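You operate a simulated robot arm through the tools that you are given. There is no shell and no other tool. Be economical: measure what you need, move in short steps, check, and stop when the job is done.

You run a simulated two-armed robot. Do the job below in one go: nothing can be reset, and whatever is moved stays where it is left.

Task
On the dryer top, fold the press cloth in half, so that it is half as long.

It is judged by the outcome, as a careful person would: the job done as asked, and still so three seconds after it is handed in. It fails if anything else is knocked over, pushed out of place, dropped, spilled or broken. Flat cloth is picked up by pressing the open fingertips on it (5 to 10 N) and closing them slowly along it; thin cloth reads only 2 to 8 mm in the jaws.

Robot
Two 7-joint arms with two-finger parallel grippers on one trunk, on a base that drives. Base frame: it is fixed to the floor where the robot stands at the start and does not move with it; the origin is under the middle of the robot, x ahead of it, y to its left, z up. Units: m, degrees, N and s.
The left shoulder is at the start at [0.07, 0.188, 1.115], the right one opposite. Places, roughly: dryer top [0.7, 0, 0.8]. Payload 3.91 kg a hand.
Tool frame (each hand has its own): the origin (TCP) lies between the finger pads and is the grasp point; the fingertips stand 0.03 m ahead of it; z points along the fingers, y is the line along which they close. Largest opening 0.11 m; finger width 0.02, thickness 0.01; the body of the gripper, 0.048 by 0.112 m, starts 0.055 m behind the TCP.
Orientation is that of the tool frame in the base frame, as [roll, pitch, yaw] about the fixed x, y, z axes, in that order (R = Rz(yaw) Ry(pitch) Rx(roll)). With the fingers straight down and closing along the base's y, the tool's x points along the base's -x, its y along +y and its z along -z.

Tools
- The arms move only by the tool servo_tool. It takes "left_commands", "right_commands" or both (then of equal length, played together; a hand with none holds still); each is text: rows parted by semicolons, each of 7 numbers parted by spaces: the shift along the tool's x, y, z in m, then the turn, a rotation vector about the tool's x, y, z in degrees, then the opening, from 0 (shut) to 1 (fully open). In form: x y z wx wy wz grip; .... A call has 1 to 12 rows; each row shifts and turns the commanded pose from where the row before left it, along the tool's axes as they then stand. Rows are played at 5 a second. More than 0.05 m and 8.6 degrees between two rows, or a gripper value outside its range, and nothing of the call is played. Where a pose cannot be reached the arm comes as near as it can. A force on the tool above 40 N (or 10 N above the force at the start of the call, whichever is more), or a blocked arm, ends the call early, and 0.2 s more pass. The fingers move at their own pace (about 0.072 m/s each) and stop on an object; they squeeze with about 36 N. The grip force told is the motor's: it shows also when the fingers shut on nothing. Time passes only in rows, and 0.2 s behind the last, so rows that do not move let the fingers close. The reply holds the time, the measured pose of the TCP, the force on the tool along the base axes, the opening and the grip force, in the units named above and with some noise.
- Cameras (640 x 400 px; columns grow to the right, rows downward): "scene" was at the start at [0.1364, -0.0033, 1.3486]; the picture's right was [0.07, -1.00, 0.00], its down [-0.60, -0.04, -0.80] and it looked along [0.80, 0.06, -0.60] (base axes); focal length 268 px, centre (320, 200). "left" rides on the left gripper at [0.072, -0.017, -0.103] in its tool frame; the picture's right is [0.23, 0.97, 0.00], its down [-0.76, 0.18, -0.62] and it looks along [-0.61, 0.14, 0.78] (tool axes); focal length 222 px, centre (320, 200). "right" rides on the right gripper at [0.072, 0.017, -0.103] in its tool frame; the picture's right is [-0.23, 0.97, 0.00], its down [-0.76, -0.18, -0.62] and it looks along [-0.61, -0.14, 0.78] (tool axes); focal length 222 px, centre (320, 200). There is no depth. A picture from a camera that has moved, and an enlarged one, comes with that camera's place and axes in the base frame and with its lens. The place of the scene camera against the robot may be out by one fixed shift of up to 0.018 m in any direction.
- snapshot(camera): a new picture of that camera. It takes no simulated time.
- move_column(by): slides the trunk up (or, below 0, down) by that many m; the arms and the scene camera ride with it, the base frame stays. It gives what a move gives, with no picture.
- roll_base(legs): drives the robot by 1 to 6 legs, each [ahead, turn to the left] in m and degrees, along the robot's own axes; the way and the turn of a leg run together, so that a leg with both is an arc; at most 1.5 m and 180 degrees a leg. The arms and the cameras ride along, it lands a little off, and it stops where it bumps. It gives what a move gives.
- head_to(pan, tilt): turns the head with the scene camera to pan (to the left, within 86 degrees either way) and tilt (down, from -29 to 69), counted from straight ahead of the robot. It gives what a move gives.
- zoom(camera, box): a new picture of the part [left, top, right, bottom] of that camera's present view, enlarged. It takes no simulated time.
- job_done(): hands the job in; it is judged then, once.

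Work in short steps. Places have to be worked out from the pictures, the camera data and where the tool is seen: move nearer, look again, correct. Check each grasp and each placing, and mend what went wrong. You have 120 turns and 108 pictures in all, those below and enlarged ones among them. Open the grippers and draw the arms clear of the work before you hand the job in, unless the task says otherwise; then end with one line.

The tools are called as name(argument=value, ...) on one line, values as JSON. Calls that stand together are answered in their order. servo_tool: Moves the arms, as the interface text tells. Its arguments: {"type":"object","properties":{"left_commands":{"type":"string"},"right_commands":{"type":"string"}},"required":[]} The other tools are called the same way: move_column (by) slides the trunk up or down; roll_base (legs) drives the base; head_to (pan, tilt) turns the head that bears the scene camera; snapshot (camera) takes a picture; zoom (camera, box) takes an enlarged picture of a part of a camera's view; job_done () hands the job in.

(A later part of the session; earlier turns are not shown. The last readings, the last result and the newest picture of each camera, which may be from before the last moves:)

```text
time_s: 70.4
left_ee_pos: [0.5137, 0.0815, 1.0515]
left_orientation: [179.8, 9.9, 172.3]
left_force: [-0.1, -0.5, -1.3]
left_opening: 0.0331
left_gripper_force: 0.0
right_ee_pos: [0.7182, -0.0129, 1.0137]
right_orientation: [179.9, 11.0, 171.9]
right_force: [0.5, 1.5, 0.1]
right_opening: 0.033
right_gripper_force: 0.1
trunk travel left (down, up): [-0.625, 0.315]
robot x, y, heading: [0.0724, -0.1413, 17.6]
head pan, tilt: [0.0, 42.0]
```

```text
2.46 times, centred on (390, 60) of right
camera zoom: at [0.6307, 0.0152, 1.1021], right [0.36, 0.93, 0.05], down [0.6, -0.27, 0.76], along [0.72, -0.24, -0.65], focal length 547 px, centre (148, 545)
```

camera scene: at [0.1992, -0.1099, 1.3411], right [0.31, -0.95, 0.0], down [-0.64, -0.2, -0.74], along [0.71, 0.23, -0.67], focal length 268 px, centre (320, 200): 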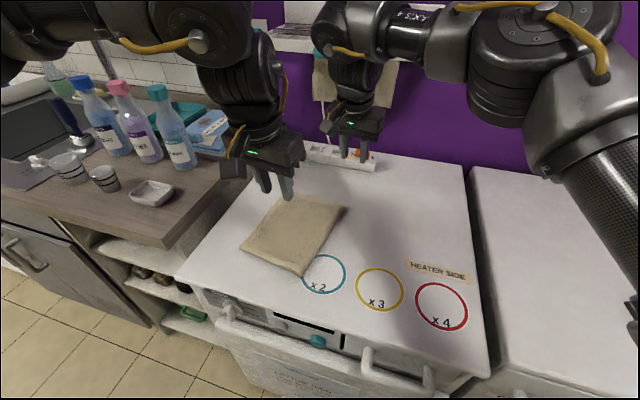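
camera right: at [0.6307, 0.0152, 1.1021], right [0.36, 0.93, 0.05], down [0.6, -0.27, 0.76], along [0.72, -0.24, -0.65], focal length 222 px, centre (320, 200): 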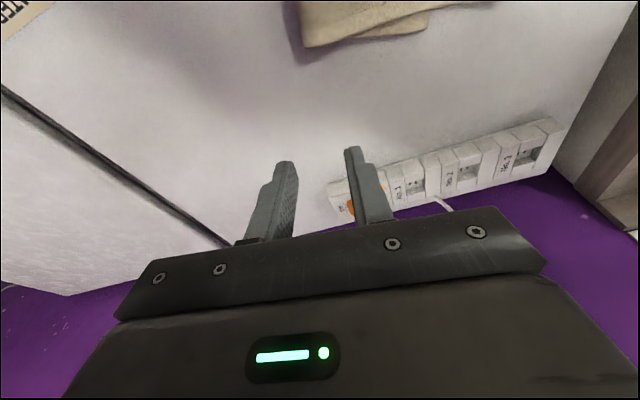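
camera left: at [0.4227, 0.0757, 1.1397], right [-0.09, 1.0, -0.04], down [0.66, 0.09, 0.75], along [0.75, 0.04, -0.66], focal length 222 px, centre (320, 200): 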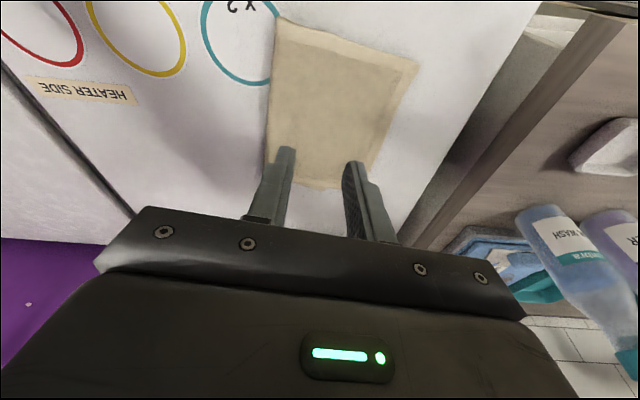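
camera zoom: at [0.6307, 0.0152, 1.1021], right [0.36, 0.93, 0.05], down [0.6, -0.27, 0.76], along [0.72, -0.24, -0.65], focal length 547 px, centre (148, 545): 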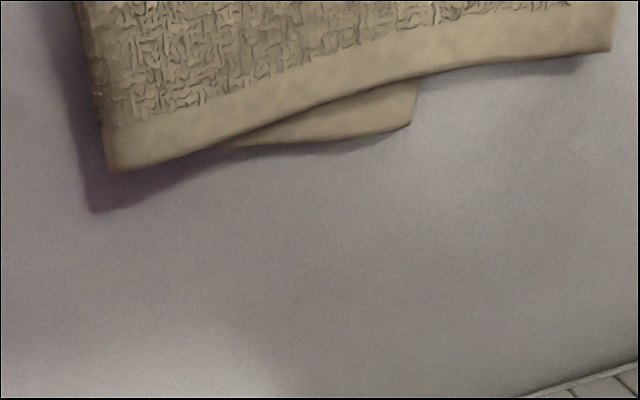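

The far view is clear: the bottom layer's left corner is at about (0.72, 0.10), and the top overhangs by about 5–6 cm at the far end and 3 cm at the near end. That is worth mending. I'll bring both hands over the top layer about 5 cm in from the fold.

servo_tool(left_commands="0.0036 -0.0033 0.031 0 0 0 0.4; 0.0036 -0.0033 0.031 0 0 0 0.4; 0.0036 -0.0033 0.031 0 0 0 0.4; 0.0036 -0.0033 0.031 0 0 0 0.4; 0.0036 -0.0033 0.027 0 0 0 0.4; 0 0 0 0 0 0 0.4", right_commands="0.0144 0.0103 0.0214 0 0 0 0.4; 0.0144 0.0103 0.0214 0 0 0 0.4; 0.0144 0.0103 0.0214 0 0 0 0.4; 0.0144 0.0103 0.0214 0 0 0 0.4; 0.0144 0.0103 0.018 0 0 0 0.4; 0 0 0 0 0 0 0.4")

snapshot(camera="left")

snapshot(camera="right")

```text
time_s: 71.8
left_ee_pos: [0.5175, 0.0636, 0.9006]
left_orientation: [179.8, 10.0, 172.2]
left_force: [-0.2, 0.4, 0.9]
left_opening: 0.0439
left_gripper_force: 0.1
right_ee_pos: [0.6847, 0.0504, 0.8986]
right_orientation: [179.8, 11.0, 172.0]
right_force: [-0.5, -0.3, -0.3]
right_opening: 0.0437
right_gripper_force: 0.1
right hand out of reach, approached as far as the arm can: row 2, 3
trunk travel left (down, up): [-0.625, 0.315]
robot x, y, heading: [0.0702, -0.1392, 17.8]
head pan, tilt: [0.0, 42.0]
```

```text
43 pictures are left
camera left: at [0.4276, 0.0582, 0.9888], right [-0.09, 1.0, -0.04], down [0.66, 0.09, 0.75], along [0.75, 0.04, -0.66], focal length 222 px, centre (320, 200)
```

left: 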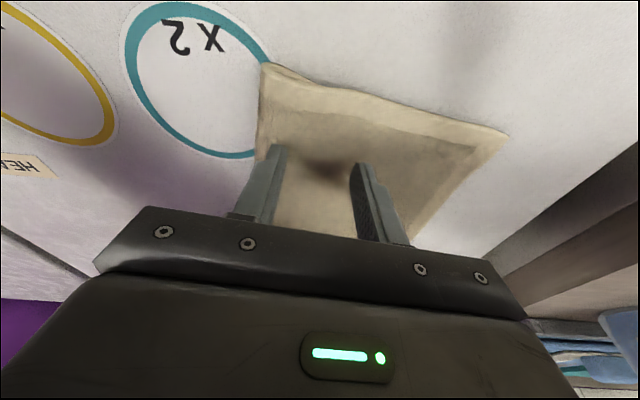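

```text
42 pictures are left
camera right: at [0.597, 0.0786, 0.9867], right [0.36, 0.93, 0.04], down [0.6, -0.26, 0.76], along [0.72, -0.24, -0.65], focal length 222 px, centre (320, 200)
```

right: 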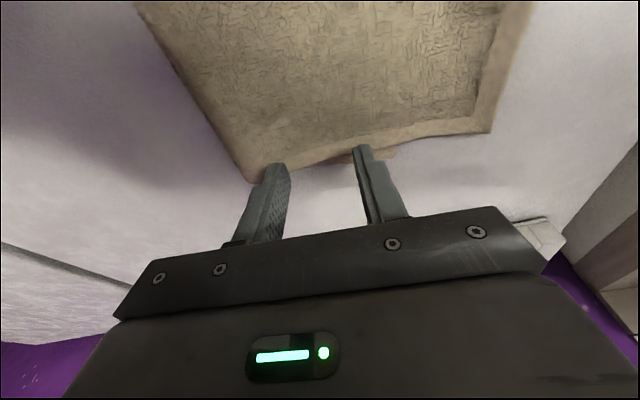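

The far overhang is about 6 cm and the near one about 2 cm. I'll move the right hand 12 mm back from the far edge and lower both to a light touch.

servo_tool(left_commands="0 0 0 0 0 0 0.4; 0.0005 0 0.003 0 0 0 0.4; 0.0005 0 0.003 0 0 0 0.4; 0.0005 0 0.002 0 0 0 0.4; 0 0 0 0 0 0 0.4", right_commands="0.012 0.002 -0.002 0 0 0 0.4; 0.0005 0 0.003 0 0 0 0.4; 0.0005 0 0.003 0 0 0 0.4; 0.0005 0 0.002 0 0 0 0.4; 0 0 0 0 0 0 0.4")

```text
time_s: 73.0
left_ee_pos: [0.5187, 0.0635, 0.8922]
left_orientation: [179.8, 10.0, 172.2]
left_force: [0.2, 0.5, 0.4]
left_opening: 0.044
left_gripper_force: 0.0
right_ee_pos: [0.6795, 0.0591, 0.8917]
right_orientation: [179.9, 11.2, 171.9]
right_force: [0.5, -0.2, 0.3]
right_opening: 0.0439
right_gripper_force: 0.1
right hand out of reach, approached as far as the arm can: row 1
trunk travel left (down, up): [-0.625, 0.315]
robot x, y, heading: [0.0735, -0.1392, 18.1]
head pan, tilt: [0.0, 42.0]
```

No contact yet; I'll lower another 4 mm and read the forces.

servo_tool(left_commands="0.0003 0 0.002 0 0 0 0.4; 0.0003 0 0.0015 0 0 0 0.4; 0 0 0 0 0 0 0.4", right_commands="0.0003 0 0.002 0 0 0 0.4; 0.0003 0 0.0015 0 0 0 0.4; 0 0 0 0 0 0 0.4")

```text
time_s: 73.8
left_ee_pos: [0.5188, 0.0633, 0.8888]
left_orientation: [180.0, 10.0, 172.1]
left_force: [-0.9, -0.8, 2.2]
left_opening: 0.044
left_gripper_force: 0.0
right_ee_pos: [0.6801, 0.058, 0.888]
right_orientation: [179.8, 11.0, 172.0]
right_force: [-0.2, 0.6, 1.6]
right_opening: 0.0437
right_gripper_force: 0.0
trunk travel left (down, up): [-0.625, 0.315]
robot x, y, heading: [0.0727, -0.1419, 17.9]
head pan, tilt: [0.0, 42.0]
```

Contact at about 2 N. One more millimetre, then I'll close slowly for a top-layer pinch.

servo_tool(left_commands="0.0001 0 0.001 0 0 0 0.4; 0 0 0 0 0 0 0.35; 0 0 0 0 0 0 0.31; 0 0 0 0 0 0 0.27; 0 0 0 0 0 0 0.23; 0 0 0 0 0 0 0.19; 0 0 0 0 0 0 0.15; 0 0 0 0 0 0 0.11; 0 0 0 0 0 0 0.07; 0 0 0 0 0 0 0.03; 0 0 0 0 0 0 0; 0 0 0 0 0 0 0", right_commands="0.0001 0 0.001 0 0 0 0.4; 0 0 0 0 0 0 0.35; 0 0 0 0 0 0 0.31; 0 0 0 0 0 0 0.27; 0 0 0 0 0 0 0.23; 0 0 0 0 0 0 0.19; 0 0 0 0 0 0 0.15; 0 0 0 0 0 0 0.11; 0 0 0 0 0 0 0.07; 0 0 0 0 0 0 0.03; 0 0 0 0 0 0 0; 0 0 0 0 0 0 0")

snapshot(camera="left")

snapshot(camera="right")

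```text
time_s: 76.4
left_ee_pos: [0.5175, 0.064, 0.8882]
left_orientation: [179.9, 10.1, 172.2]
left_force: [2.8, -0.3, 5.0]
left_opening: 0.0077
left_gripper_force: 35.8
right_ee_pos: [0.6809, 0.058, 0.8877]
right_orientation: [179.9, 11.0, 172.0]
right_force: [-2.4, 0.4, 4.8]
right_opening: 0.0074
right_gripper_force: 35.9
trunk travel left (down, up): [-0.625, 0.315]
robot x, y, heading: [0.0733, -0.1381, 17.7]
head pan, tilt: [0.0, 42.0]
```

```text
41 pictures are left
camera left: at [0.4274, 0.0594, 0.9753], right [-0.09, 1.0, -0.04], down [0.66, 0.09, 0.75], along [0.75, 0.04, -0.66], focal length 222 px, centre (320, 200)
```

left: 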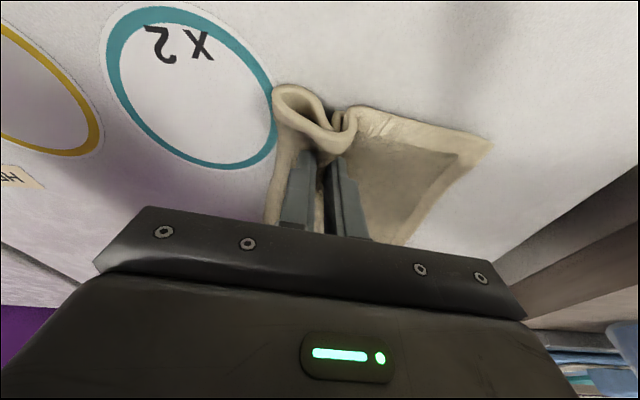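

```text
40 pictures are left
camera right: at [0.5919, 0.0868, 0.9757], right [0.36, 0.93, 0.05], down [0.6, -0.26, 0.76], along [0.72, -0.24, -0.65], focal length 222 px, centre (320, 200)
```

right: 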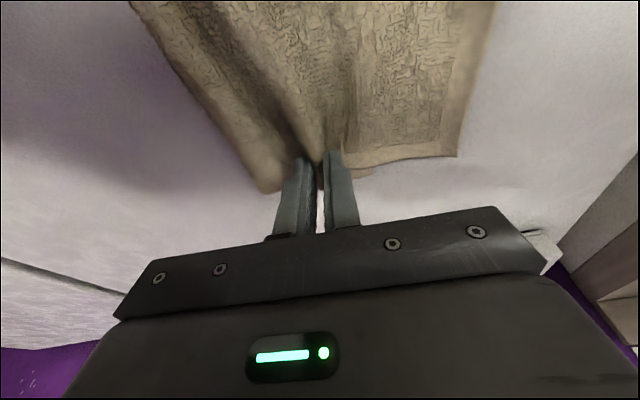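

The jaws read 7.5 mm, which may mean both layers. I'll zoom in to see what is pinched.

zoom(camera="left", box=[250, 70, 510, 232])

```text
2.46 times, centred on (380, 151) of left
camera zoom: at [0.4274, 0.0594, 0.9753], right [-0.09, 1.0, -0.04], down [0.66, 0.09, 0.75], along [0.75, 0.04, -0.66], focal length 547 px, centre (172, 321)
```

zoom: 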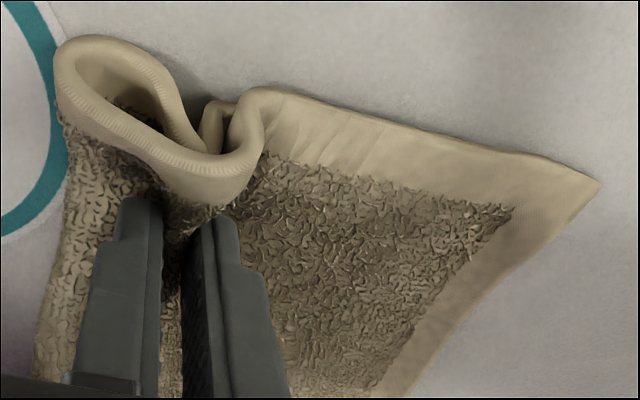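

The pinch buckled both layers, so pulling would drag the whole cloth. I'll release and instead re-peel the top layer by its overhanging single-layer edge, then re-lay it with a shorter travel.

servo_tool(left_commands="0 0 0 0 0 0 0.1; 0 0 0 0 0 0 0.25; 0 0 0 0 0 0 0.25; -0.003 0 -0.02 0 0 0 0.25; -0.005 0 -0.03 0 0 0 0.25; -0.005 0 -0.03 0 0 0 0.25; 0 0 0 0 0 0 0.25; 0 0 0 0 0 0 0.25; 0 0 0 0 0 0 0.25", right_commands="0 0 0 0 0 0 0.1; 0 0 0 0 0 0 0.25; 0 0 0 0 0 0 0.25; -0.003 0 -0.02 0 0 0 0.25; -0.005 0 -0.03 0 0 0 0.25; -0.005 0 -0.03 0 0 0 0.25; 0 0 0 0 0 0 0.25; 0 0 0 0 0 0 0.25; 0 0 0 0 0 0 0.25")

snapshot(camera="left")

snapshot(camera="right")

```text
time_s: 78.4
left_ee_pos: [0.5171, 0.0628, 0.9676]
left_orientation: [179.9, 10.1, 172.2]
left_force: [0.3, 0.0, 0.2]
left_opening: 0.0276
left_gripper_force: 0.0
right_ee_pos: [0.6796, 0.0615, 0.9679]
right_orientation: [179.9, 11.0, 172.0]
right_force: [-0.9, -0.7, 0.0]
right_opening: 0.028
right_gripper_force: 0.1
right hand out of reach, approached as far as the arm can: row 6
trunk travel left (down, up): [-0.625, 0.315]
robot x, y, heading: [0.068, -0.1398, 17.8]
head pan, tilt: [0.0, 42.0]
```

```text
38 pictures are left
camera left: at [0.4275, 0.0596, 1.0566], right [-0.09, 1.0, -0.04], down [0.66, 0.09, 0.75], along [0.75, 0.04, -0.66], focal length 222 px, centre (320, 200)
```

left: 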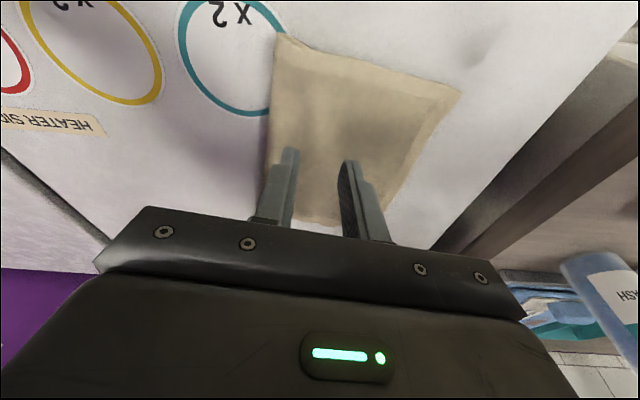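

```text
37 pictures are left
camera right: at [0.5921, 0.0898, 1.0559], right [0.36, 0.93, 0.05], down [0.6, -0.26, 0.76], along [0.72, -0.24, -0.65], focal length 222 px, centre (320, 200)
```

right: 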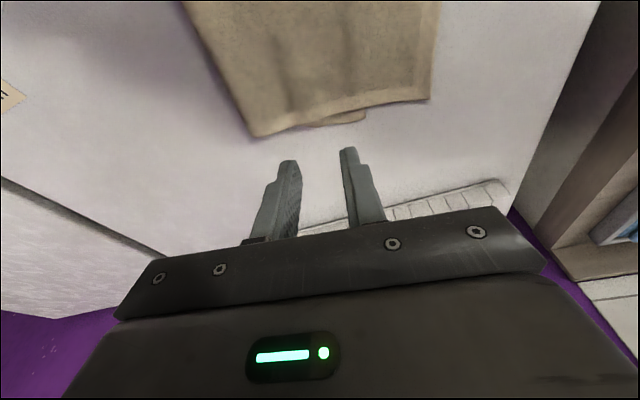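

The cloth relaxed back flat. I'll turn the base +8° again and bring both hands over the top edge, left at (0.522, 0.167) and right at (0.677, 0.149).

roll_base(legs=[[0, 8]])

servo_tool(left_commands="-0.0061 0.011 0.0185 0 0 0 0.3; -0.0061 0.011 0.0185 0 0 0 0.3; -0.0061 0.011 0.0185 0 0 0 0.3; -0.0061 0.011 0.0185 0 0 0 0.3; 0 0 0 0 0 0 0.3", right_commands="-0.0042 0.001 0.0185 0 0 0 0.3; -0.0042 0.001 0.0185 0 0 0 0.3; -0.0042 0.001 0.0185 0 0 0 0.3; -0.0042 0.001 0.0185 0 0 0 0.3; 0 0 0 0 0 0 0.3")

snapshot(camera="left")

snapshot(camera="right")

```text
time_s: 79.4
left_ee_pos: [0.4849, 0.1246, 0.9682]
left_orientation: [179.9, 9.9, -179.7]
left_force: [-0.4, 0.9, -0.2]
left_opening: 0.0276
left_gripper_force: 0.0
right_ee_pos: [0.6456, 0.1455, 0.9675]
right_orientation: [179.9, 11.1, 180.0]
right_force: [0.4, 0.5, -1.1]
right_opening: 0.0275
right_gripper_force: 0.0
trunk travel left (down, up): [-0.625, 0.315]
robot x, y, heading: [0.0724, -0.14, 26.1]
head pan, tilt: [0.0, 42.0]
```

```text
time_s: 80.6
left_ee_pos: [0.5229, 0.1684, 0.8998]
left_orientation: [179.9, 9.9, -179.8]
left_force: [-0.8, -0.7, -0.4]
left_opening: 0.0329
left_gripper_force: 0.1
right_ee_pos: [0.6764, 0.148, 0.8973]
right_orientation: [179.7, 11.0, -180.0]
right_force: [-1.2, -0.1, 0.1]
right_opening: 0.0329
right_gripper_force: 0.0
trunk travel left (down, up): [-0.625, 0.315]
robot x, y, heading: [0.0694, -0.141, 26.0]
head pan, tilt: [0.0, 42.0]
```

```text
36 pictures are left
camera left: at [0.4325, 0.1515, 0.9885], right [-0.23, 0.97, -0.04], down [0.64, 0.18, 0.75], along [0.73, 0.15, -0.66], focal length 222 px, centre (320, 200)
```

left: 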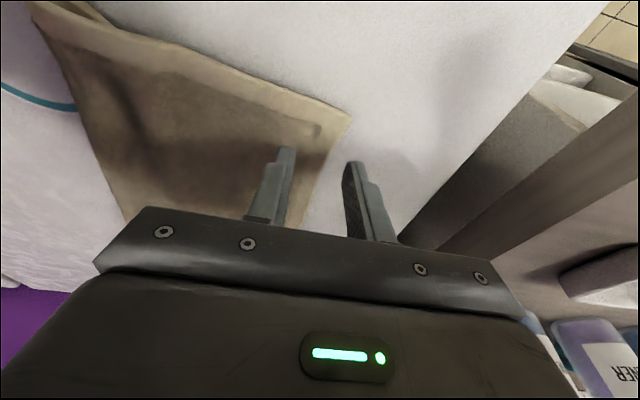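

```text
35 pictures are left
camera right: at [0.5846, 0.1642, 0.9857], right [0.22, 0.97, 0.05], down [0.63, -0.18, 0.76], along [0.75, -0.14, -0.65], focal length 222 px, centre (320, 200)
```

right: 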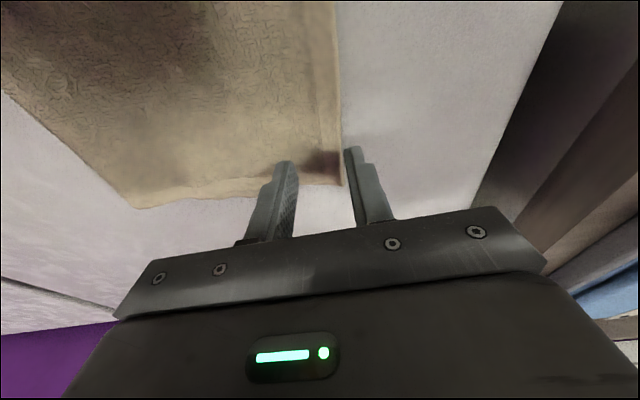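

Both outer fingertips sit just beyond the top edge. I'll lower to pressing contact at TCP z ≈ 0.884.

servo_tool(left_commands="0.0009 0 0.005 0 0 0 0.3; 0.0009 0 0.005 0 0 0 0.3; 0.0006 0 0.0035 0 0 0 0.3; 0.0003 0 0.002 0 0 0 0.3; 0 0 0 0 0 0 0.3", right_commands="0.0009 0 0.005 0 0 0 0.3; 0.0009 0 0.004 0 0 0 0.3; 0.0004 0 0.002 0 0 0 0.3; 0.0004 0 0.002 0 0 0 0.3; 0 0 0 0 0 0 0.3")

```text
time_s: 81.8
left_ee_pos: [0.5221, 0.1681, 0.8848]
left_orientation: [179.8, 10.1, -179.7]
left_force: [0.4, -0.5, 5.2]
left_opening: 0.0331
left_gripper_force: 0.0
right_ee_pos: [0.6752, 0.1486, 0.8856]
right_orientation: [180.0, 11.0, 180.0]
right_force: [0.0, -0.5, 0.1]
right_opening: 0.0331
right_gripper_force: 0.1
trunk travel left (down, up): [-0.625, 0.315]
robot x, y, heading: [0.0719, -0.1402, 25.9]
head pan, tilt: [0.0, 42.0]
```

The left presses with 5 N and the right isn't touching yet. I'll lower the right 2.5 mm and close both slowly.

servo_tool(left_commands="0 0 0 0 0 0 0.3; 0 0 0 0 0 0 0.3; 0 0 0 0 0 0 0.27; 0 0 0 0 0 0 0.24; 0 0 0 0 0 0 0.21; 0 0 0 0 0 0 0.18; 0 0 0 0 0 0 0.15; 0 0 0 0 0 0 0.11; 0 0 0 0 0 0 0.07; 0 0 0 0 0 0 0.03; 0 0 0 0 0 0 0; 0 0 0 0 0 0 0", right_commands="0.0002 0 0.0013 0 0 0 0.3; 0.0002 0 0.0013 0 0 0 0.3; 0 0 0 0 0 0 0.27; 0 0 0 0 0 0 0.24; 0 0 0 0 0 0 0.21; 0 0 0 0 0 0 0.18; 0 0 0 0 0 0 0.15; 0 0 0 0 0 0 0.11; 0 0 0 0 0 0 0.07; 0 0 0 0 0 0 0.03; 0 0 0 0 0 0 0; 0 0 0 0 0 0 0")

snapshot(camera="left")

snapshot(camera="right")

```text
time_s: 84.4
left_ee_pos: [0.5197, 0.1677, 0.8862]
left_orientation: [179.8, 10.1, -179.6]
left_force: [1.1, 0.5, 0.8]
left_opening: 0.0024
left_gripper_force: 36.1
right_ee_pos: [0.6737, 0.1483, 0.8837]
right_orientation: [179.8, 11.2, 180.0]
right_force: [-0.2, 0.1, 15.7]
right_opening: 0.004
right_gripper_force: 36.2
trunk travel left (down, up): [-0.625, 0.315]
robot x, y, heading: [0.0729, -0.1358, 25.9]
head pan, tilt: [0.0, 42.0]
```

```text
34 pictures are left
camera left: at [0.4311, 0.1511, 0.9732], right [-0.23, 0.97, -0.04], down [0.64, 0.18, 0.75], along [0.73, 0.15, -0.66], focal length 222 px, centre (320, 200)
```

left: 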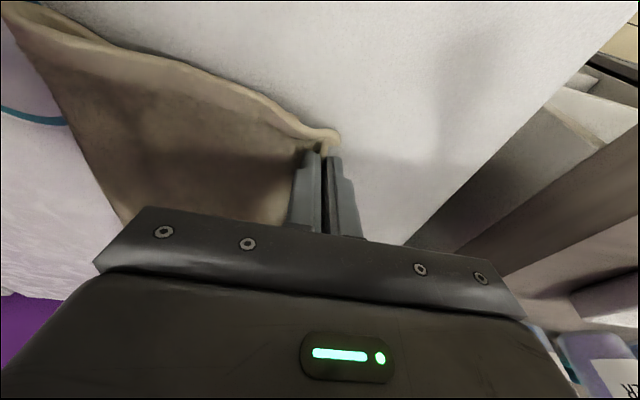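

```text
33 pictures are left
camera right: at [0.5833, 0.1634, 0.9715], right [0.22, 0.97, 0.05], down [0.63, -0.18, 0.76], along [0.75, -0.14, -0.65], focal length 222 px, centre (320, 200)
```

right: 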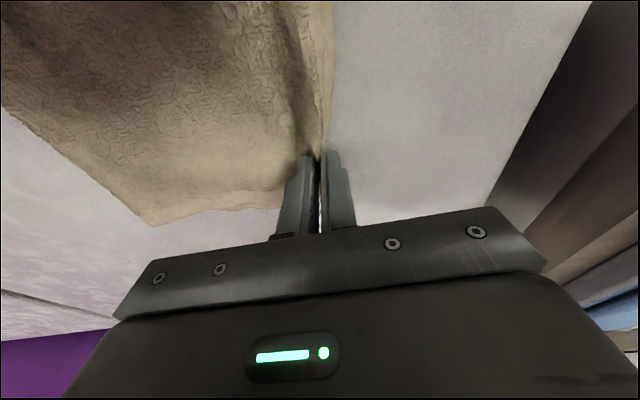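

Both hands hold the edge (2.4 mm and 4 mm). I'll peel the flap up and back in an arc.

servo_tool(left_commands="-0.0032 0 -0.018 0 0 0 0; -0.0032 -0.008 -0.018 0 0 0 0; -0.0032 -0.014 -0.018 0 0 0 0; -0.0032 -0.017 -0.018 0 0 0 0; -0.0032 -0.019 -0.018 0 0 0 0; -0.0032 -0.02 -0.018 0 0 0 0; 0 0 0 0 0 0 0", right_commands="-0.0035 0 -0.018 0 0 0 0; -0.0035 -0.007 -0.018 0 0 0 0; -0.0035 -0.012 -0.018 0 0 0 0; -0.0035 -0.014 -0.018 0 0 0 0; -0.0035 -0.015 -0.018 0 0 0 0; -0.0035 -0.016 -0.018 0 0 0 0; 0 0 0 0 0 0 0")

snapshot(camera="left")

snapshot(camera="scene")

```text
time_s: 86.0
left_ee_pos: [0.5248, 0.0909, 0.9937]
left_orientation: [179.9, 9.9, -179.7]
left_force: [0.2, 0.2, -0.1]
left_opening: 0.0025
left_gripper_force: 35.6
right_ee_pos: [0.6795, 0.0977, 0.9936]
right_orientation: [179.9, 10.9, -179.9]
right_force: [0.0, 0.4, -0.3]
right_opening: 0.004
right_gripper_force: 35.9
right hand out of reach, approached as far as the arm can: row 6
trunk travel left (down, up): [-0.625, 0.315]
robot x, y, heading: [0.0705, -0.1396, 25.9]
head pan, tilt: [0.0, 42.0]
```

```text
32 pictures are left
camera left: at [0.4365, 0.0746, 1.0819], right [-0.23, 0.97, -0.04], down [0.64, 0.18, 0.75], along [0.73, 0.15, -0.67], focal length 222 px, centre (320, 200)
```

left: 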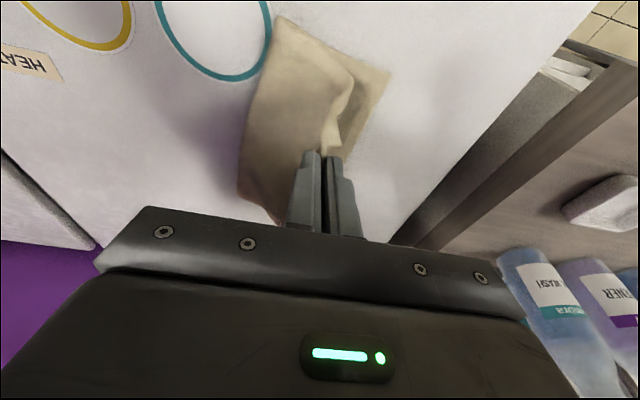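

```text
31 pictures are left
camera scene: at [0.1923, -0.0908, 1.341], right [0.44, -0.9, 0.0], down [-0.6, -0.29, -0.74], along [0.67, 0.32, -0.67], focal length 268 px, centre (320, 200)
```

scene: 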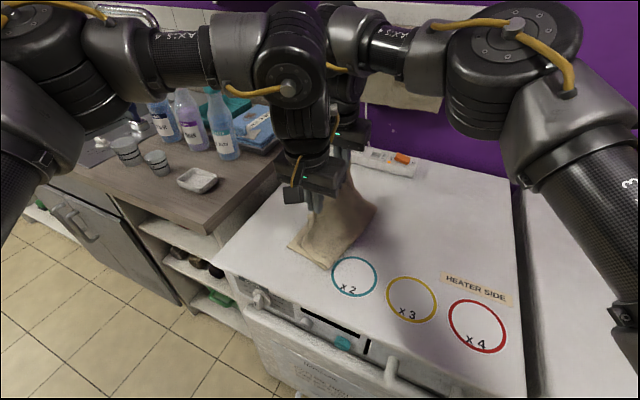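

The flap is up in both hands, and the bottom's near-left corner is at (0.496, 0.145). I'll arc the base −8° with 0.03 back to bring the hands over y ≈ 0, so the bottom layer lies down past the middle.

roll_base(legs=[[-0.03, -8]])

snapshot(camera="left")

snapshot(camera="right")

```text
time_s: 87.0
left_ee_pos: [0.525, 0.0155, 0.9923]
left_orientation: [179.9, 10.0, 172.4]
left_force: [0.6, 0.6, -0.4]
left_opening: 0.0023
left_gripper_force: 36.0
right_ee_pos: [0.6791, -0.0007, 0.9944]
right_orientation: [179.7, 11.0, 172.1]
right_force: [0.1, -0.2, -0.4]
right_opening: 0.0041
right_gripper_force: 35.8
trunk travel left (down, up): [-0.625, 0.315]
robot x, y, heading: [0.0434, -0.1526, 17.8]
head pan, tilt: [0.0, 42.0]
```

```text
30 pictures are left
camera left: at [0.4346, 0.0104, 1.082], right [-0.09, 0.99, -0.04], down [0.66, 0.09, 0.75], along [0.75, 0.05, -0.66], focal length 222 px, centre (320, 200)
```

left: 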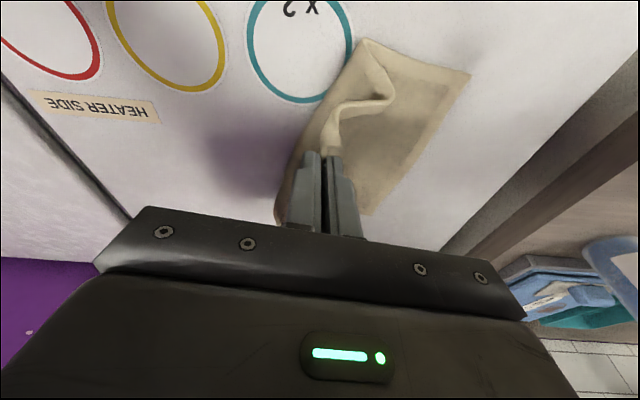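

```text
29 pictures are left
camera right: at [0.5909, 0.0284, 1.0818], right [0.35, 0.93, 0.05], down [0.6, -0.26, 0.76], along [0.72, -0.24, -0.65], focal length 222 px, centre (320, 200)
```

right: 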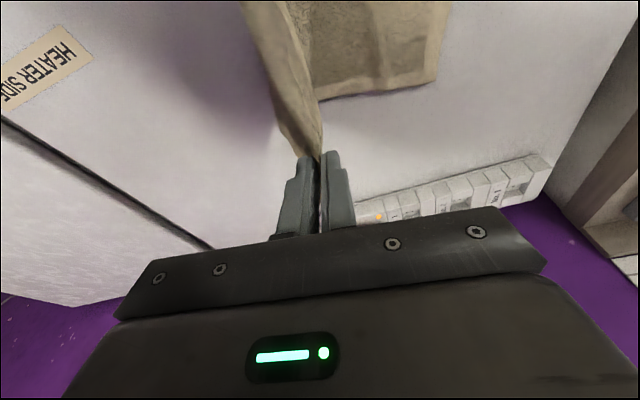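

The flap is nearly vertical and the bottom layer looks clean. To set the crease at mid-length I'll draw the hands a bit farther to −y and up until the flap is nearly taut.

servo_tool(left_commands="-0.0017 -0.012 -0.007 0 0 0 0; -0.0017 -0.012 -0.007 0 0 0 0; -0.0017 -0.012 -0.006 0 0 0 0; 0 0 0 0 0 0 0", right_commands="-0.0017 -0.012 -0.007 0 0 0 0; -0.0017 -0.012 -0.007 0 0 0 0; -0.0017 -0.012 -0.006 0 0 0 0; 0 0 0 0 0 0 0")

snapshot(camera="left")

snapshot(camera="scene")

```text
time_s: 88.0
left_ee_pos: [0.5211, -0.0184, 1.0143]
left_orientation: [179.9, 10.0, 172.5]
left_force: [1.5, 0.7, -0.7]
left_opening: 0.0024
left_gripper_force: 36.3
right_ee_pos: [0.6799, -0.0154, 1.0166]
right_orientation: [179.9, 11.1, 172.1]
right_force: [-1.4, 0.0, -0.1]
right_opening: 0.0039
right_gripper_force: 36.7
right hand out of reach, approached as far as the arm can: row 1, 2, 3
trunk travel left (down, up): [-0.625, 0.315]
robot x, y, heading: [0.0459, -0.1525, 17.7]
head pan, tilt: [0.0, 42.0]
```

```text
28 pictures are left
camera left: at [0.431, -0.0234, 1.1023], right [-0.09, 0.99, -0.04], down [0.66, 0.09, 0.75], along [0.75, 0.05, -0.66], focal length 222 px, centre (320, 200)
```

left: 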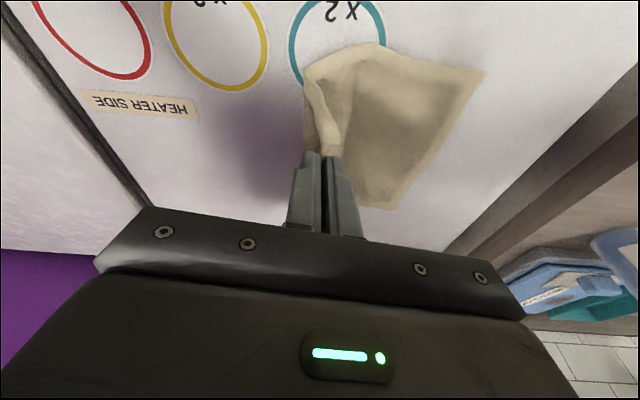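

```text
27 pictures are left
camera scene: at [0.1712, -0.119, 1.3411], right [0.31, -0.95, 0.0], down [-0.64, -0.21, -0.74], along [0.71, 0.23, -0.67], focal length 268 px, centre (320, 200)
```

scene: 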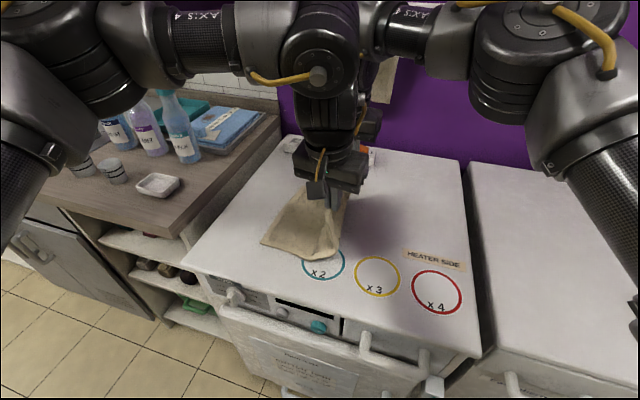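

The flap now stands upright, but the far crease should lie a bit more to −y, because the cloth is skewed. I'll lower slightly and turn the base −4° to carry the hands a little further, then look.

servo_tool(left_commands="0.003 0.005 0.015 0 0 0 0; 0 0 0 0 0 0 0", right_commands="0.002 0 0.01 0 0 0 0; 0 0 0 0 0 0 0")

roll_base(legs=[[-0.01, -4]])

snapshot(camera="left")

snapshot(camera="right")

```text
time_s: 88.6
left_ee_pos: [0.5198, -0.0146, 0.9998]
left_orientation: [179.8, 10.0, 172.4]
left_force: [1.7, -0.3, -0.3]
left_opening: 0.0023
left_gripper_force: 35.8
right_ee_pos: [0.6798, -0.0159, 1.0079]
right_orientation: [180.0, 11.0, 172.3]
right_force: [-2.3, -0.1, 1.1]
right_opening: 0.0043
right_gripper_force: 36.4
trunk travel left (down, up): [-0.625, 0.315]
robot x, y, heading: [0.0454, -0.1552, 17.6]
head pan, tilt: [0.0, 42.0]
```

```text
time_s: 89.5
left_ee_pos: [0.5191, -0.0495, 0.9988]
left_orientation: [179.9, 10.1, 168.5]
left_force: [1.1, -0.5, -0.5]
left_opening: 0.0025
left_gripper_force: 36.6
right_ee_pos: [0.6787, -0.0623, 1.0061]
right_orientation: [-179.9, 11.0, 168.4]
right_force: [-1.5, -0.4, -0.5]
right_opening: 0.0042
right_gripper_force: 36.3
trunk travel left (down, up): [-0.625, 0.315]
robot x, y, heading: [0.0334, -0.156, 14.1]
head pan, tilt: [0.0, 42.0]
```

```text
26 pictures are left
camera left: at [0.4297, -0.0475, 1.0866], right [-0.02, 1.0, -0.04], down [0.66, 0.04, 0.75], along [0.75, -0.01, -0.67], focal length 222 px, centre (320, 200)
```

left: 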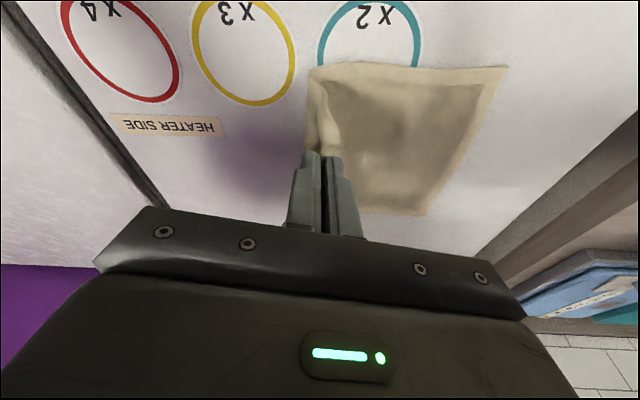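

```text
25 pictures are left
camera right: at [0.5931, -0.0286, 1.0935], right [0.41, 0.91, 0.04], down [0.58, -0.3, 0.76], along [0.7, -0.29, -0.65], focal length 222 px, centre (320, 200)
```

right: 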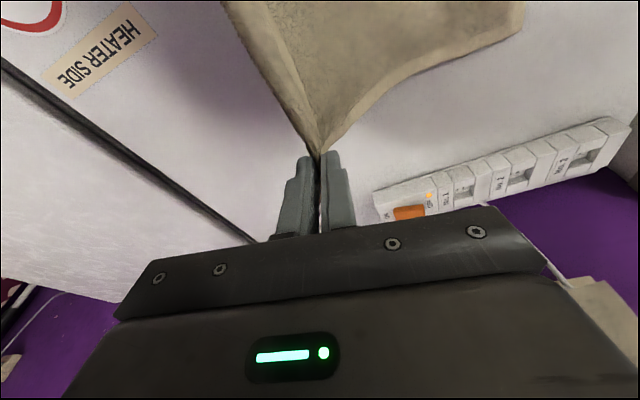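

The bottom layer has now squared itself, with its left edge at y ≈ 0.12 from x 0.50 to 0.713, so the mid crease should be at y ≈ −0.024. I'll fold over again, first moving inward and slightly down, then turning the base +6°.

servo_tool(left_commands="0.001 0.015 0.008 0 0 0 0; 0.001 0.015 0.008 0 0 0 0; 0 0 0 0 0 0 0", right_commands="0.001 0.014 0.01 0 0 0 0; 0.001 0.014 0.012 0 0 0 0; 0 0 0 0 0 0 0")

roll_base(legs=[[0.015, 6]])

servo_tool(left_commands="0.0026 0 0.015 0 0 0 0; 0.0026 0 0.015 0 0 0 0; 0.001 0 0.006 0 0 0 0; 0 0 0 0 0 0 0", right_commands="0.0028 -0.007 0.015 0 0 0 0; 0.0028 -0.007 0.015 0 0 0 0; 0.001 -0.006 0.006 0 0 0 0; 0 0 0 0 0 0 0")

snapshot(camera="left")

```text
time_s: 90.3
left_ee_pos: [0.5257, -0.0199, 0.9826]
left_orientation: [179.8, 10.0, 168.4]
left_force: [3.8, -0.2, -1.2]
left_opening: 0.0024
left_gripper_force: 35.9
right_ee_pos: [0.685, -0.0373, 0.9849]
right_orientation: [179.9, 10.9, 168.3]
right_force: [-2.8, 0.3, -0.2]
right_opening: 0.0044
right_gripper_force: 35.8
trunk travel left (down, up): [-0.625, 0.315]
robot x, y, heading: [0.0326, -0.1554, 14.0]
head pan, tilt: [0.0, 42.0]
```

```text
time_s: 91.2
left_ee_pos: [0.525, 0.035, 0.9829]
left_orientation: [179.8, 10.0, 174.5]
left_force: [3.0, 0.5, -0.6]
left_opening: 0.0025
left_gripper_force: 36.1
right_ee_pos: [0.6836, 0.0366, 0.9851]
right_orientation: [179.9, 11.1, 174.4]
right_force: [-3.4, -0.2, 0.9]
right_opening: 0.0039
right_gripper_force: 35.9
trunk travel left (down, up): [-0.625, 0.315]
robot x, y, heading: [0.0498, -0.1484, 20.3]
head pan, tilt: [0.0, 42.0]
```

```text
time_s: 92.2
left_ee_pos: [0.5241, 0.0355, 0.9462]
left_orientation: [179.8, 10.1, 174.4]
left_force: [2.1, 0.4, -0.3]
left_opening: 0.0024
left_gripper_force: 35.6
right_ee_pos: [0.6824, 0.0164, 0.9471]
right_orientation: [179.9, 11.1, 174.4]
right_force: [-3.1, 0.5, 0.9]
right_opening: 0.0042
right_gripper_force: 36.1
trunk travel left (down, up): [-0.625, 0.315]
robot x, y, heading: [0.0483, -0.1506, 20.0]
head pan, tilt: [0.0, 42.0]
```

```text
24 pictures are left
camera left: at [0.4334, 0.0272, 1.0347], right [-0.13, 0.99, -0.04], down [0.66, 0.11, 0.75], along [0.74, 0.07, -0.66], focal length 222 px, centre (320, 200)
```

left: 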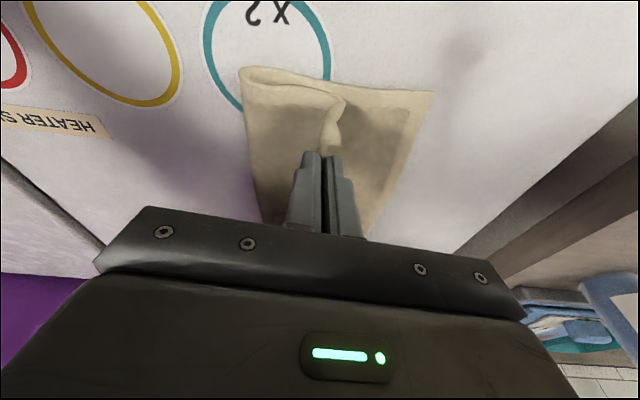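

The crease is now right at y ≈ −0.026 with the bottom's left edge at 0.117, which is just what I wanted. I'll lower 2 cm more and make the last +6° turn.

servo_tool(left_commands="0.0018 0 0.01 0 0 0 0; 0.0018 -0.002 0.01 0 0 0 0; 0 0 0 0 0 0 0", right_commands="0.0019 -0.003 0.01 0 0 0 0; 0.0019 -0.004 0.01 0 0 0 0; 0 0 0 0 0 0 0")

roll_base(legs=[[0.015, 6]])

snapshot(camera="left")

snapshot(camera="right")

```text
time_s: 93.0
left_ee_pos: [0.5218, 0.0326, 0.9267]
left_orientation: [179.8, 10.0, 174.4]
left_force: [3.6, -0.4, 0.5]
left_opening: 0.0026
left_gripper_force: 36.1
right_ee_pos: [0.6833, 0.0127, 0.9263]
right_orientation: [180.0, 10.9, 174.5]
right_force: [-4.4, -0.1, 0.8]
right_opening: 0.004
right_gripper_force: 36.0
right hand out of reach, approached as far as the arm can: row 2
trunk travel left (down, up): [-0.625, 0.315]
robot x, y, heading: [0.0531, -0.1501, 20.4]
head pan, tilt: [0.0, 42.0]
```

```text
time_s: 93.9
left_ee_pos: [0.5154, 0.0867, 0.9267]
left_orientation: [180.0, 10.0, -179.6]
left_force: [3.3, -0.1, 0.2]
left_opening: 0.0025
left_gripper_force: 36.5
right_ee_pos: [0.6777, 0.0813, 0.9274]
right_orientation: [-180.0, 10.8, -179.6]
right_force: [-3.4, -0.2, -0.5]
right_opening: 0.0042
right_gripper_force: 36.1
trunk travel left (down, up): [-0.625, 0.315]
robot x, y, heading: [0.0638, -0.1429, 25.9]
head pan, tilt: [0.0, 42.0]
```

```text
23 pictures are left
camera left: at [0.4274, 0.0696, 1.0145], right [-0.23, 0.97, -0.04], down [0.64, 0.18, 0.75], along [0.73, 0.15, -0.66], focal length 222 px, centre (320, 200)
```

left: 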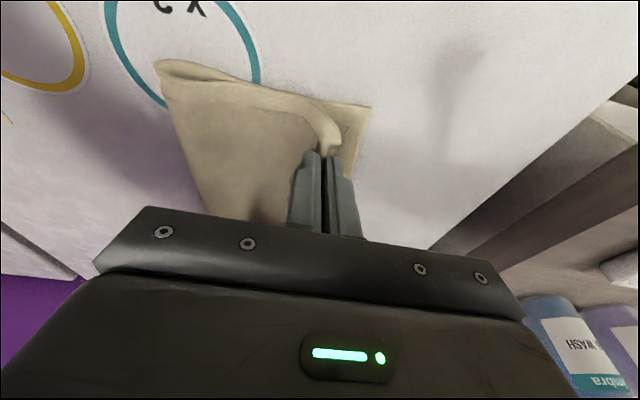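

```text
22 pictures are left
camera right: at [0.5871, 0.0975, 1.0148], right [0.22, 0.98, 0.04], down [0.63, -0.17, 0.76], along [0.75, -0.14, -0.65], focal length 222 px, centre (320, 200)
```

right: 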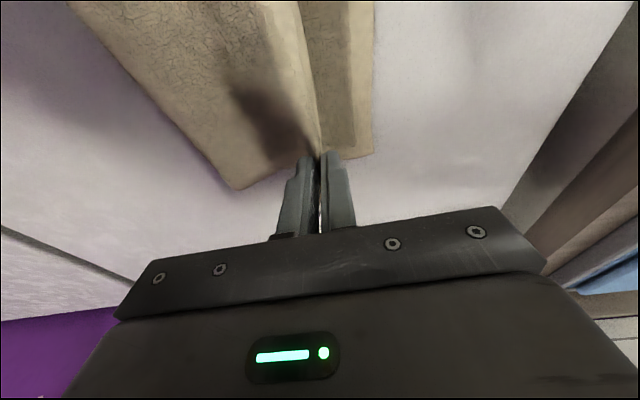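

The crease is at about −0.02 and the left edge at 0.12. I'll lower to just above the bottom layer, easing the right hand back a few millimetres.

servo_tool(left_commands="-0.002 0.003 0.009 0 0 0 0; 0.0015 0.003 0.009 0 0 0 0; 0.0015 0 0.009 0 0 0 0; 0 0 0 0 0 0 0", right_commands="0.0015 -0.003 0.009 0 0 0 0; 0.0015 -0.003 0.009 0 0 0 0; 0.0015 -0.002 0.009 0 0 0 0; 0 0 0 0 0 0 0")

snapshot(camera="left")

zoom(camera="scene", box=[240, 160, 420, 280])

```text
time_s: 94.9
left_ee_pos: [0.5208, 0.0932, 0.8999]
left_orientation: [179.9, 10.0, -179.6]
left_force: [1.9, -0.4, 0.0]
left_opening: 0.0023
left_gripper_force: 36.2
right_ee_pos: [0.6792, 0.0744, 0.8996]
right_orientation: [-179.9, 10.9, -179.5]
right_force: [-1.5, 0.7, 0.8]
right_opening: 0.0038
right_gripper_force: 36.3
trunk travel left (down, up): [-0.625, 0.315]
robot x, y, heading: [0.0649, -0.1439, 26.0]
head pan, tilt: [0.0, 42.0]
```

```text
21 pictures are left
camera left: at [0.4312, 0.0756, 0.9876], right [-0.23, 0.97, -0.04], down [0.64, 0.18, 0.75], along [0.73, 0.15, -0.66], focal length 222 px, centre (320, 200)
```

left: 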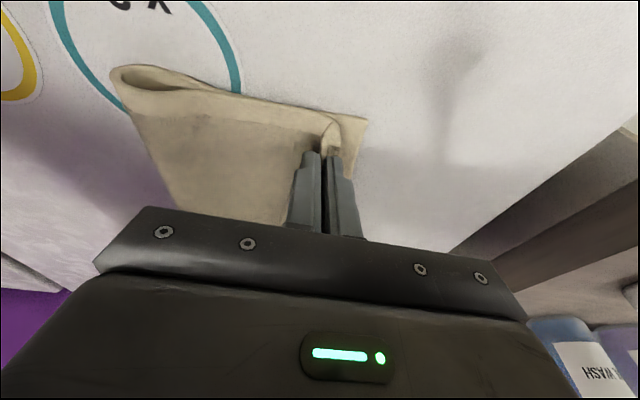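

```text
3.33 times, centred on (330, 220) of scene
camera zoom: at [0.1825, -0.0949, 1.3412], right [0.44, -0.9, 0.0], down [-0.6, -0.29, -0.74], along [0.67, 0.33, -0.67], focal length 895 px, centre (287, 133)
```

zoom: 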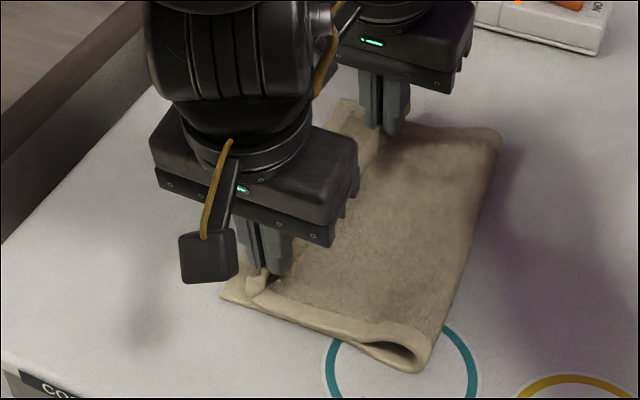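

This looks very good. The top edge sits just inside the bottom edge and should relax onto it. I'll release slowly, lift straight up and wait for it to settle.

servo_tool(left_commands="0 0 0 0 0 0 0.05; 0 0 0 0 0 0 0.1; 0 0 0 0 0 0 0.15; 0 0 0 0 0 0 0.15; -0.003 0 -0.02 0 0 0 0.15; -0.003 0 -0.02 0 0 0 0.15; -0.006 0 -0.035 0 0 0 0.15; -0.006 0 -0.035 0 0 0 0.15; 0 0 0 0 0 0 0.15; 0 0 0 0 0 0 0.15; 0 0 0 0 0 0 0.15; 0 0 0 0 0 0 0.15", right_commands="0 0 0 0 0 0 0.05; 0 0 0 0 0 0 0.1; 0 0 0 0 0 0 0.15; 0 0 0 0 0 0 0.15; -0.004 0 -0.02 0 0 0 0.15; -0.004 0 -0.02 0 0 0 0.15; -0.007 0 -0.035 0 0 0 0.15; -0.007 0 -0.035 0 0 0 0.15; 0 0 0 0 0 0 0.15; 0 0 0 0 0 0 0.15; 0 0 0 0 0 0 0.15; 0 0 0 0 0 0 0.15")

zoom(camera="scene", box=[240, 160, 420, 280])

snapshot(camera="right")

```text
time_s: 97.5
left_ee_pos: [0.519, 0.0936, 1.0102]
left_orientation: [179.8, 9.9, -179.7]
left_force: [-0.6, -0.3, -0.3]
left_opening: 0.0164
left_gripper_force: 0.0
right_ee_pos: [0.6789, 0.0739, 1.0121]
right_orientation: [-180.0, 10.9, -179.6]
right_force: [0.2, -0.9, -0.2]
right_opening: 0.0165
right_gripper_force: 0.0
trunk travel left (down, up): [-0.625, 0.315]
robot x, y, heading: [0.064, -0.1458, 25.8]
head pan, tilt: [0.0, 42.0]
```

```text
3.33 times, centred on (330, 220) of scene
camera zoom: at [0.1832, -0.0947, 1.3411], right [0.44, -0.9, 0.0], down [-0.6, -0.29, -0.74], along [0.67, 0.33, -0.67], focal length 895 px, centre (287, 133)
```

zoom: 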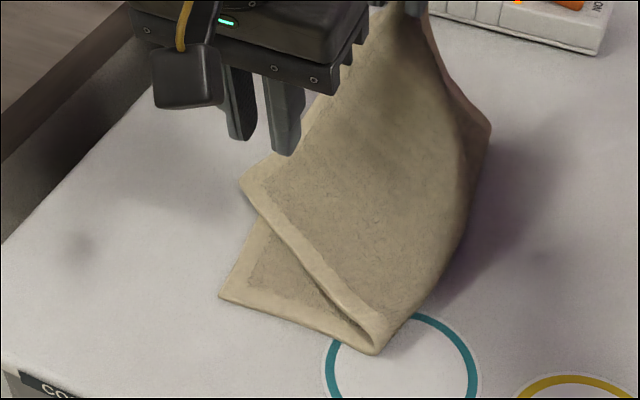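

```text
18 pictures are left
camera right: at [0.589, 0.0895, 1.0996], right [0.22, 0.98, 0.04], down [0.63, -0.17, 0.76], along [0.74, -0.14, -0.65], focal length 222 px, centre (320, 200)
```

right: 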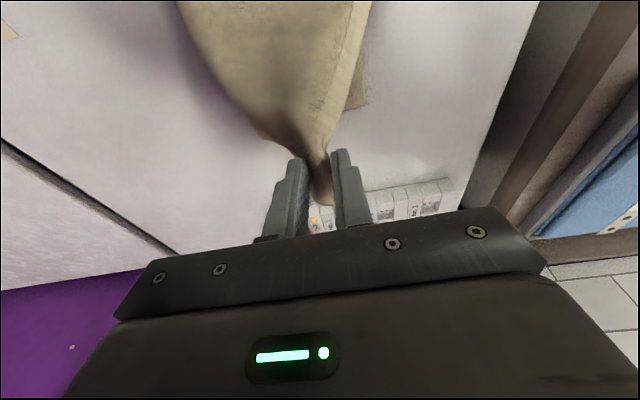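

The right fingers still hold bunched cloth at this narrow opening. I'll lower the right hand back to the same place, open it wide, and then lift.

servo_tool(right_commands="0.007 0 0.035 0 0 0 0.15; 0.007 0 0.035 0 0 0 0.15; 0.004 0 0.02 0 0 0 0.15; 0.004 0 0.019 0 0 0 0.15; 0 0 0 0 0 0 0.15; 0 0 0 0 0 0 0.3; 0 0 0 0 0 0 0.5; 0 0 0 0 0 0 0.5; 0 0 0 0 0 0 0.5")

snapshot(camera="right")

```text
time_s: 99.5
left_ee_pos: [0.5183, 0.0938, 1.0107]
left_orientation: [179.8, 10.0, -179.6]
left_force: [-0.3, -0.1, -1.1]
left_opening: 0.0163
left_gripper_force: 0.1
right_ee_pos: [0.6804, 0.0748, 0.901]
right_orientation: [-180.0, 10.9, -179.5]
right_force: [0.0, 0.4, 0.7]
right_opening: 0.055
right_gripper_force: 0.0
trunk travel left (down, up): [-0.625, 0.315]
robot x, y, heading: [0.0635, -0.1428, 25.9]
head pan, tilt: [0.0, 42.0]
```

```text
17 pictures are left
camera right: at [0.5898, 0.0898, 0.9888], right [0.21, 0.98, 0.04], down [0.63, -0.17, 0.76], along [0.74, -0.14, -0.65], focal length 222 px, centre (320, 200)
```

right: 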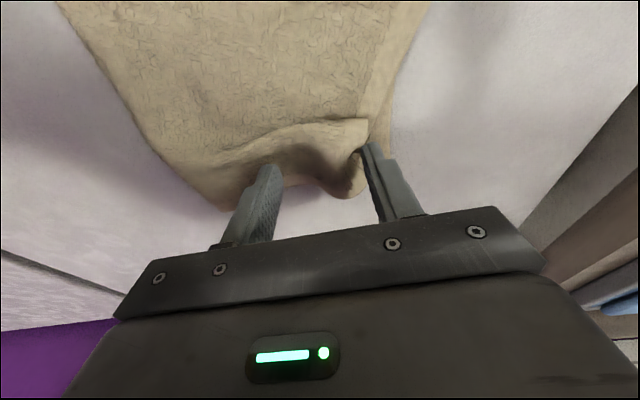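

The cloth has come free between the wide-open fingers. I'll lift straight up slowly, let it settle, and check.

servo_tool(right_commands="0 0 0 0 0 0 0.65; -0.002 0 -0.01 0 0 0 0.65; -0.003 0 -0.015 0 0 0 0.65; -0.006 0 -0.03 0 0 0 0.65; -0.006 0 -0.03 0 0 0 0.65; -0.004 0 -0.02 0 0 0 0.65; 0 0 0 0 0 0 0.65; 0 0 0 0 0 0 0.65; 0 0 0 0 0 0 0.65; 0 0 0 0 0 0 0.65; 0 0 0 0 0 0 0.65; 0 0 0 0 0 0 0.65")

zoom(camera="scene", box=[240, 160, 420, 280])

snapshot(camera="right")

```text
time_s: 102.1
left_ee_pos: [0.5183, 0.0944, 1.0096]
left_orientation: [179.8, 10.0, -179.7]
left_force: [1.2, 0.7, -0.4]
left_opening: 0.0166
left_gripper_force: 0.1
right_ee_pos: [0.6789, 0.0743, 1.0061]
right_orientation: [179.9, 11.0, -179.6]
right_force: [-0.4, -0.7, 0.4]
right_opening: 0.0715
right_gripper_force: 0.0
trunk travel left (down, up): [-0.625, 0.315]
robot x, y, heading: [0.0649, -0.1408, 26.1]
head pan, tilt: [0.0, 42.0]
```

```text
3.33 times, centred on (330, 220) of scene
camera zoom: at [0.1829, -0.0949, 1.3411], right [0.44, -0.9, 0.0], down [-0.6, -0.29, -0.74], along [0.67, 0.33, -0.67], focal length 895 px, centre (287, 133)
```

zoom: 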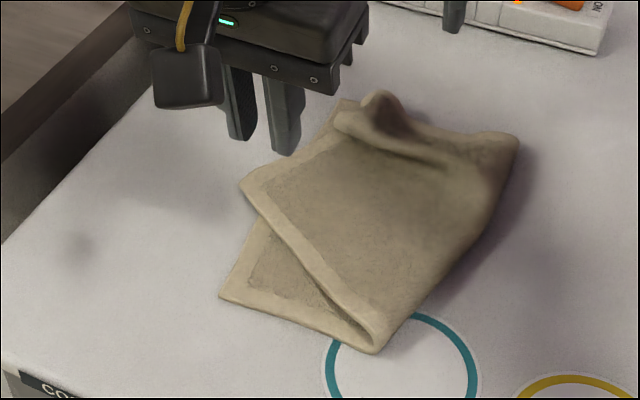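

```text
15 pictures are left
camera right: at [0.5888, 0.09, 1.0942], right [0.22, 0.98, 0.04], down [0.63, -0.17, 0.76], along [0.75, -0.14, -0.65], focal length 222 px, centre (320, 200)
```

right: 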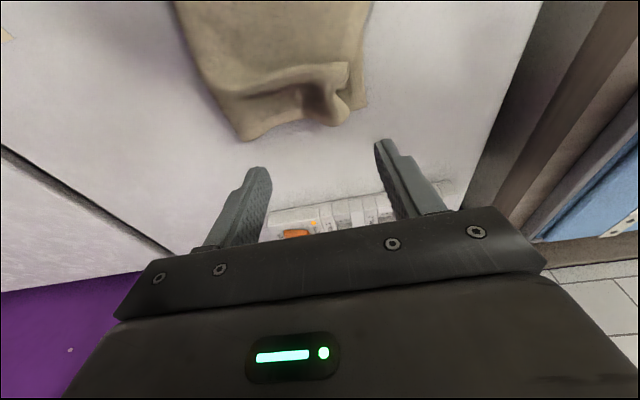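

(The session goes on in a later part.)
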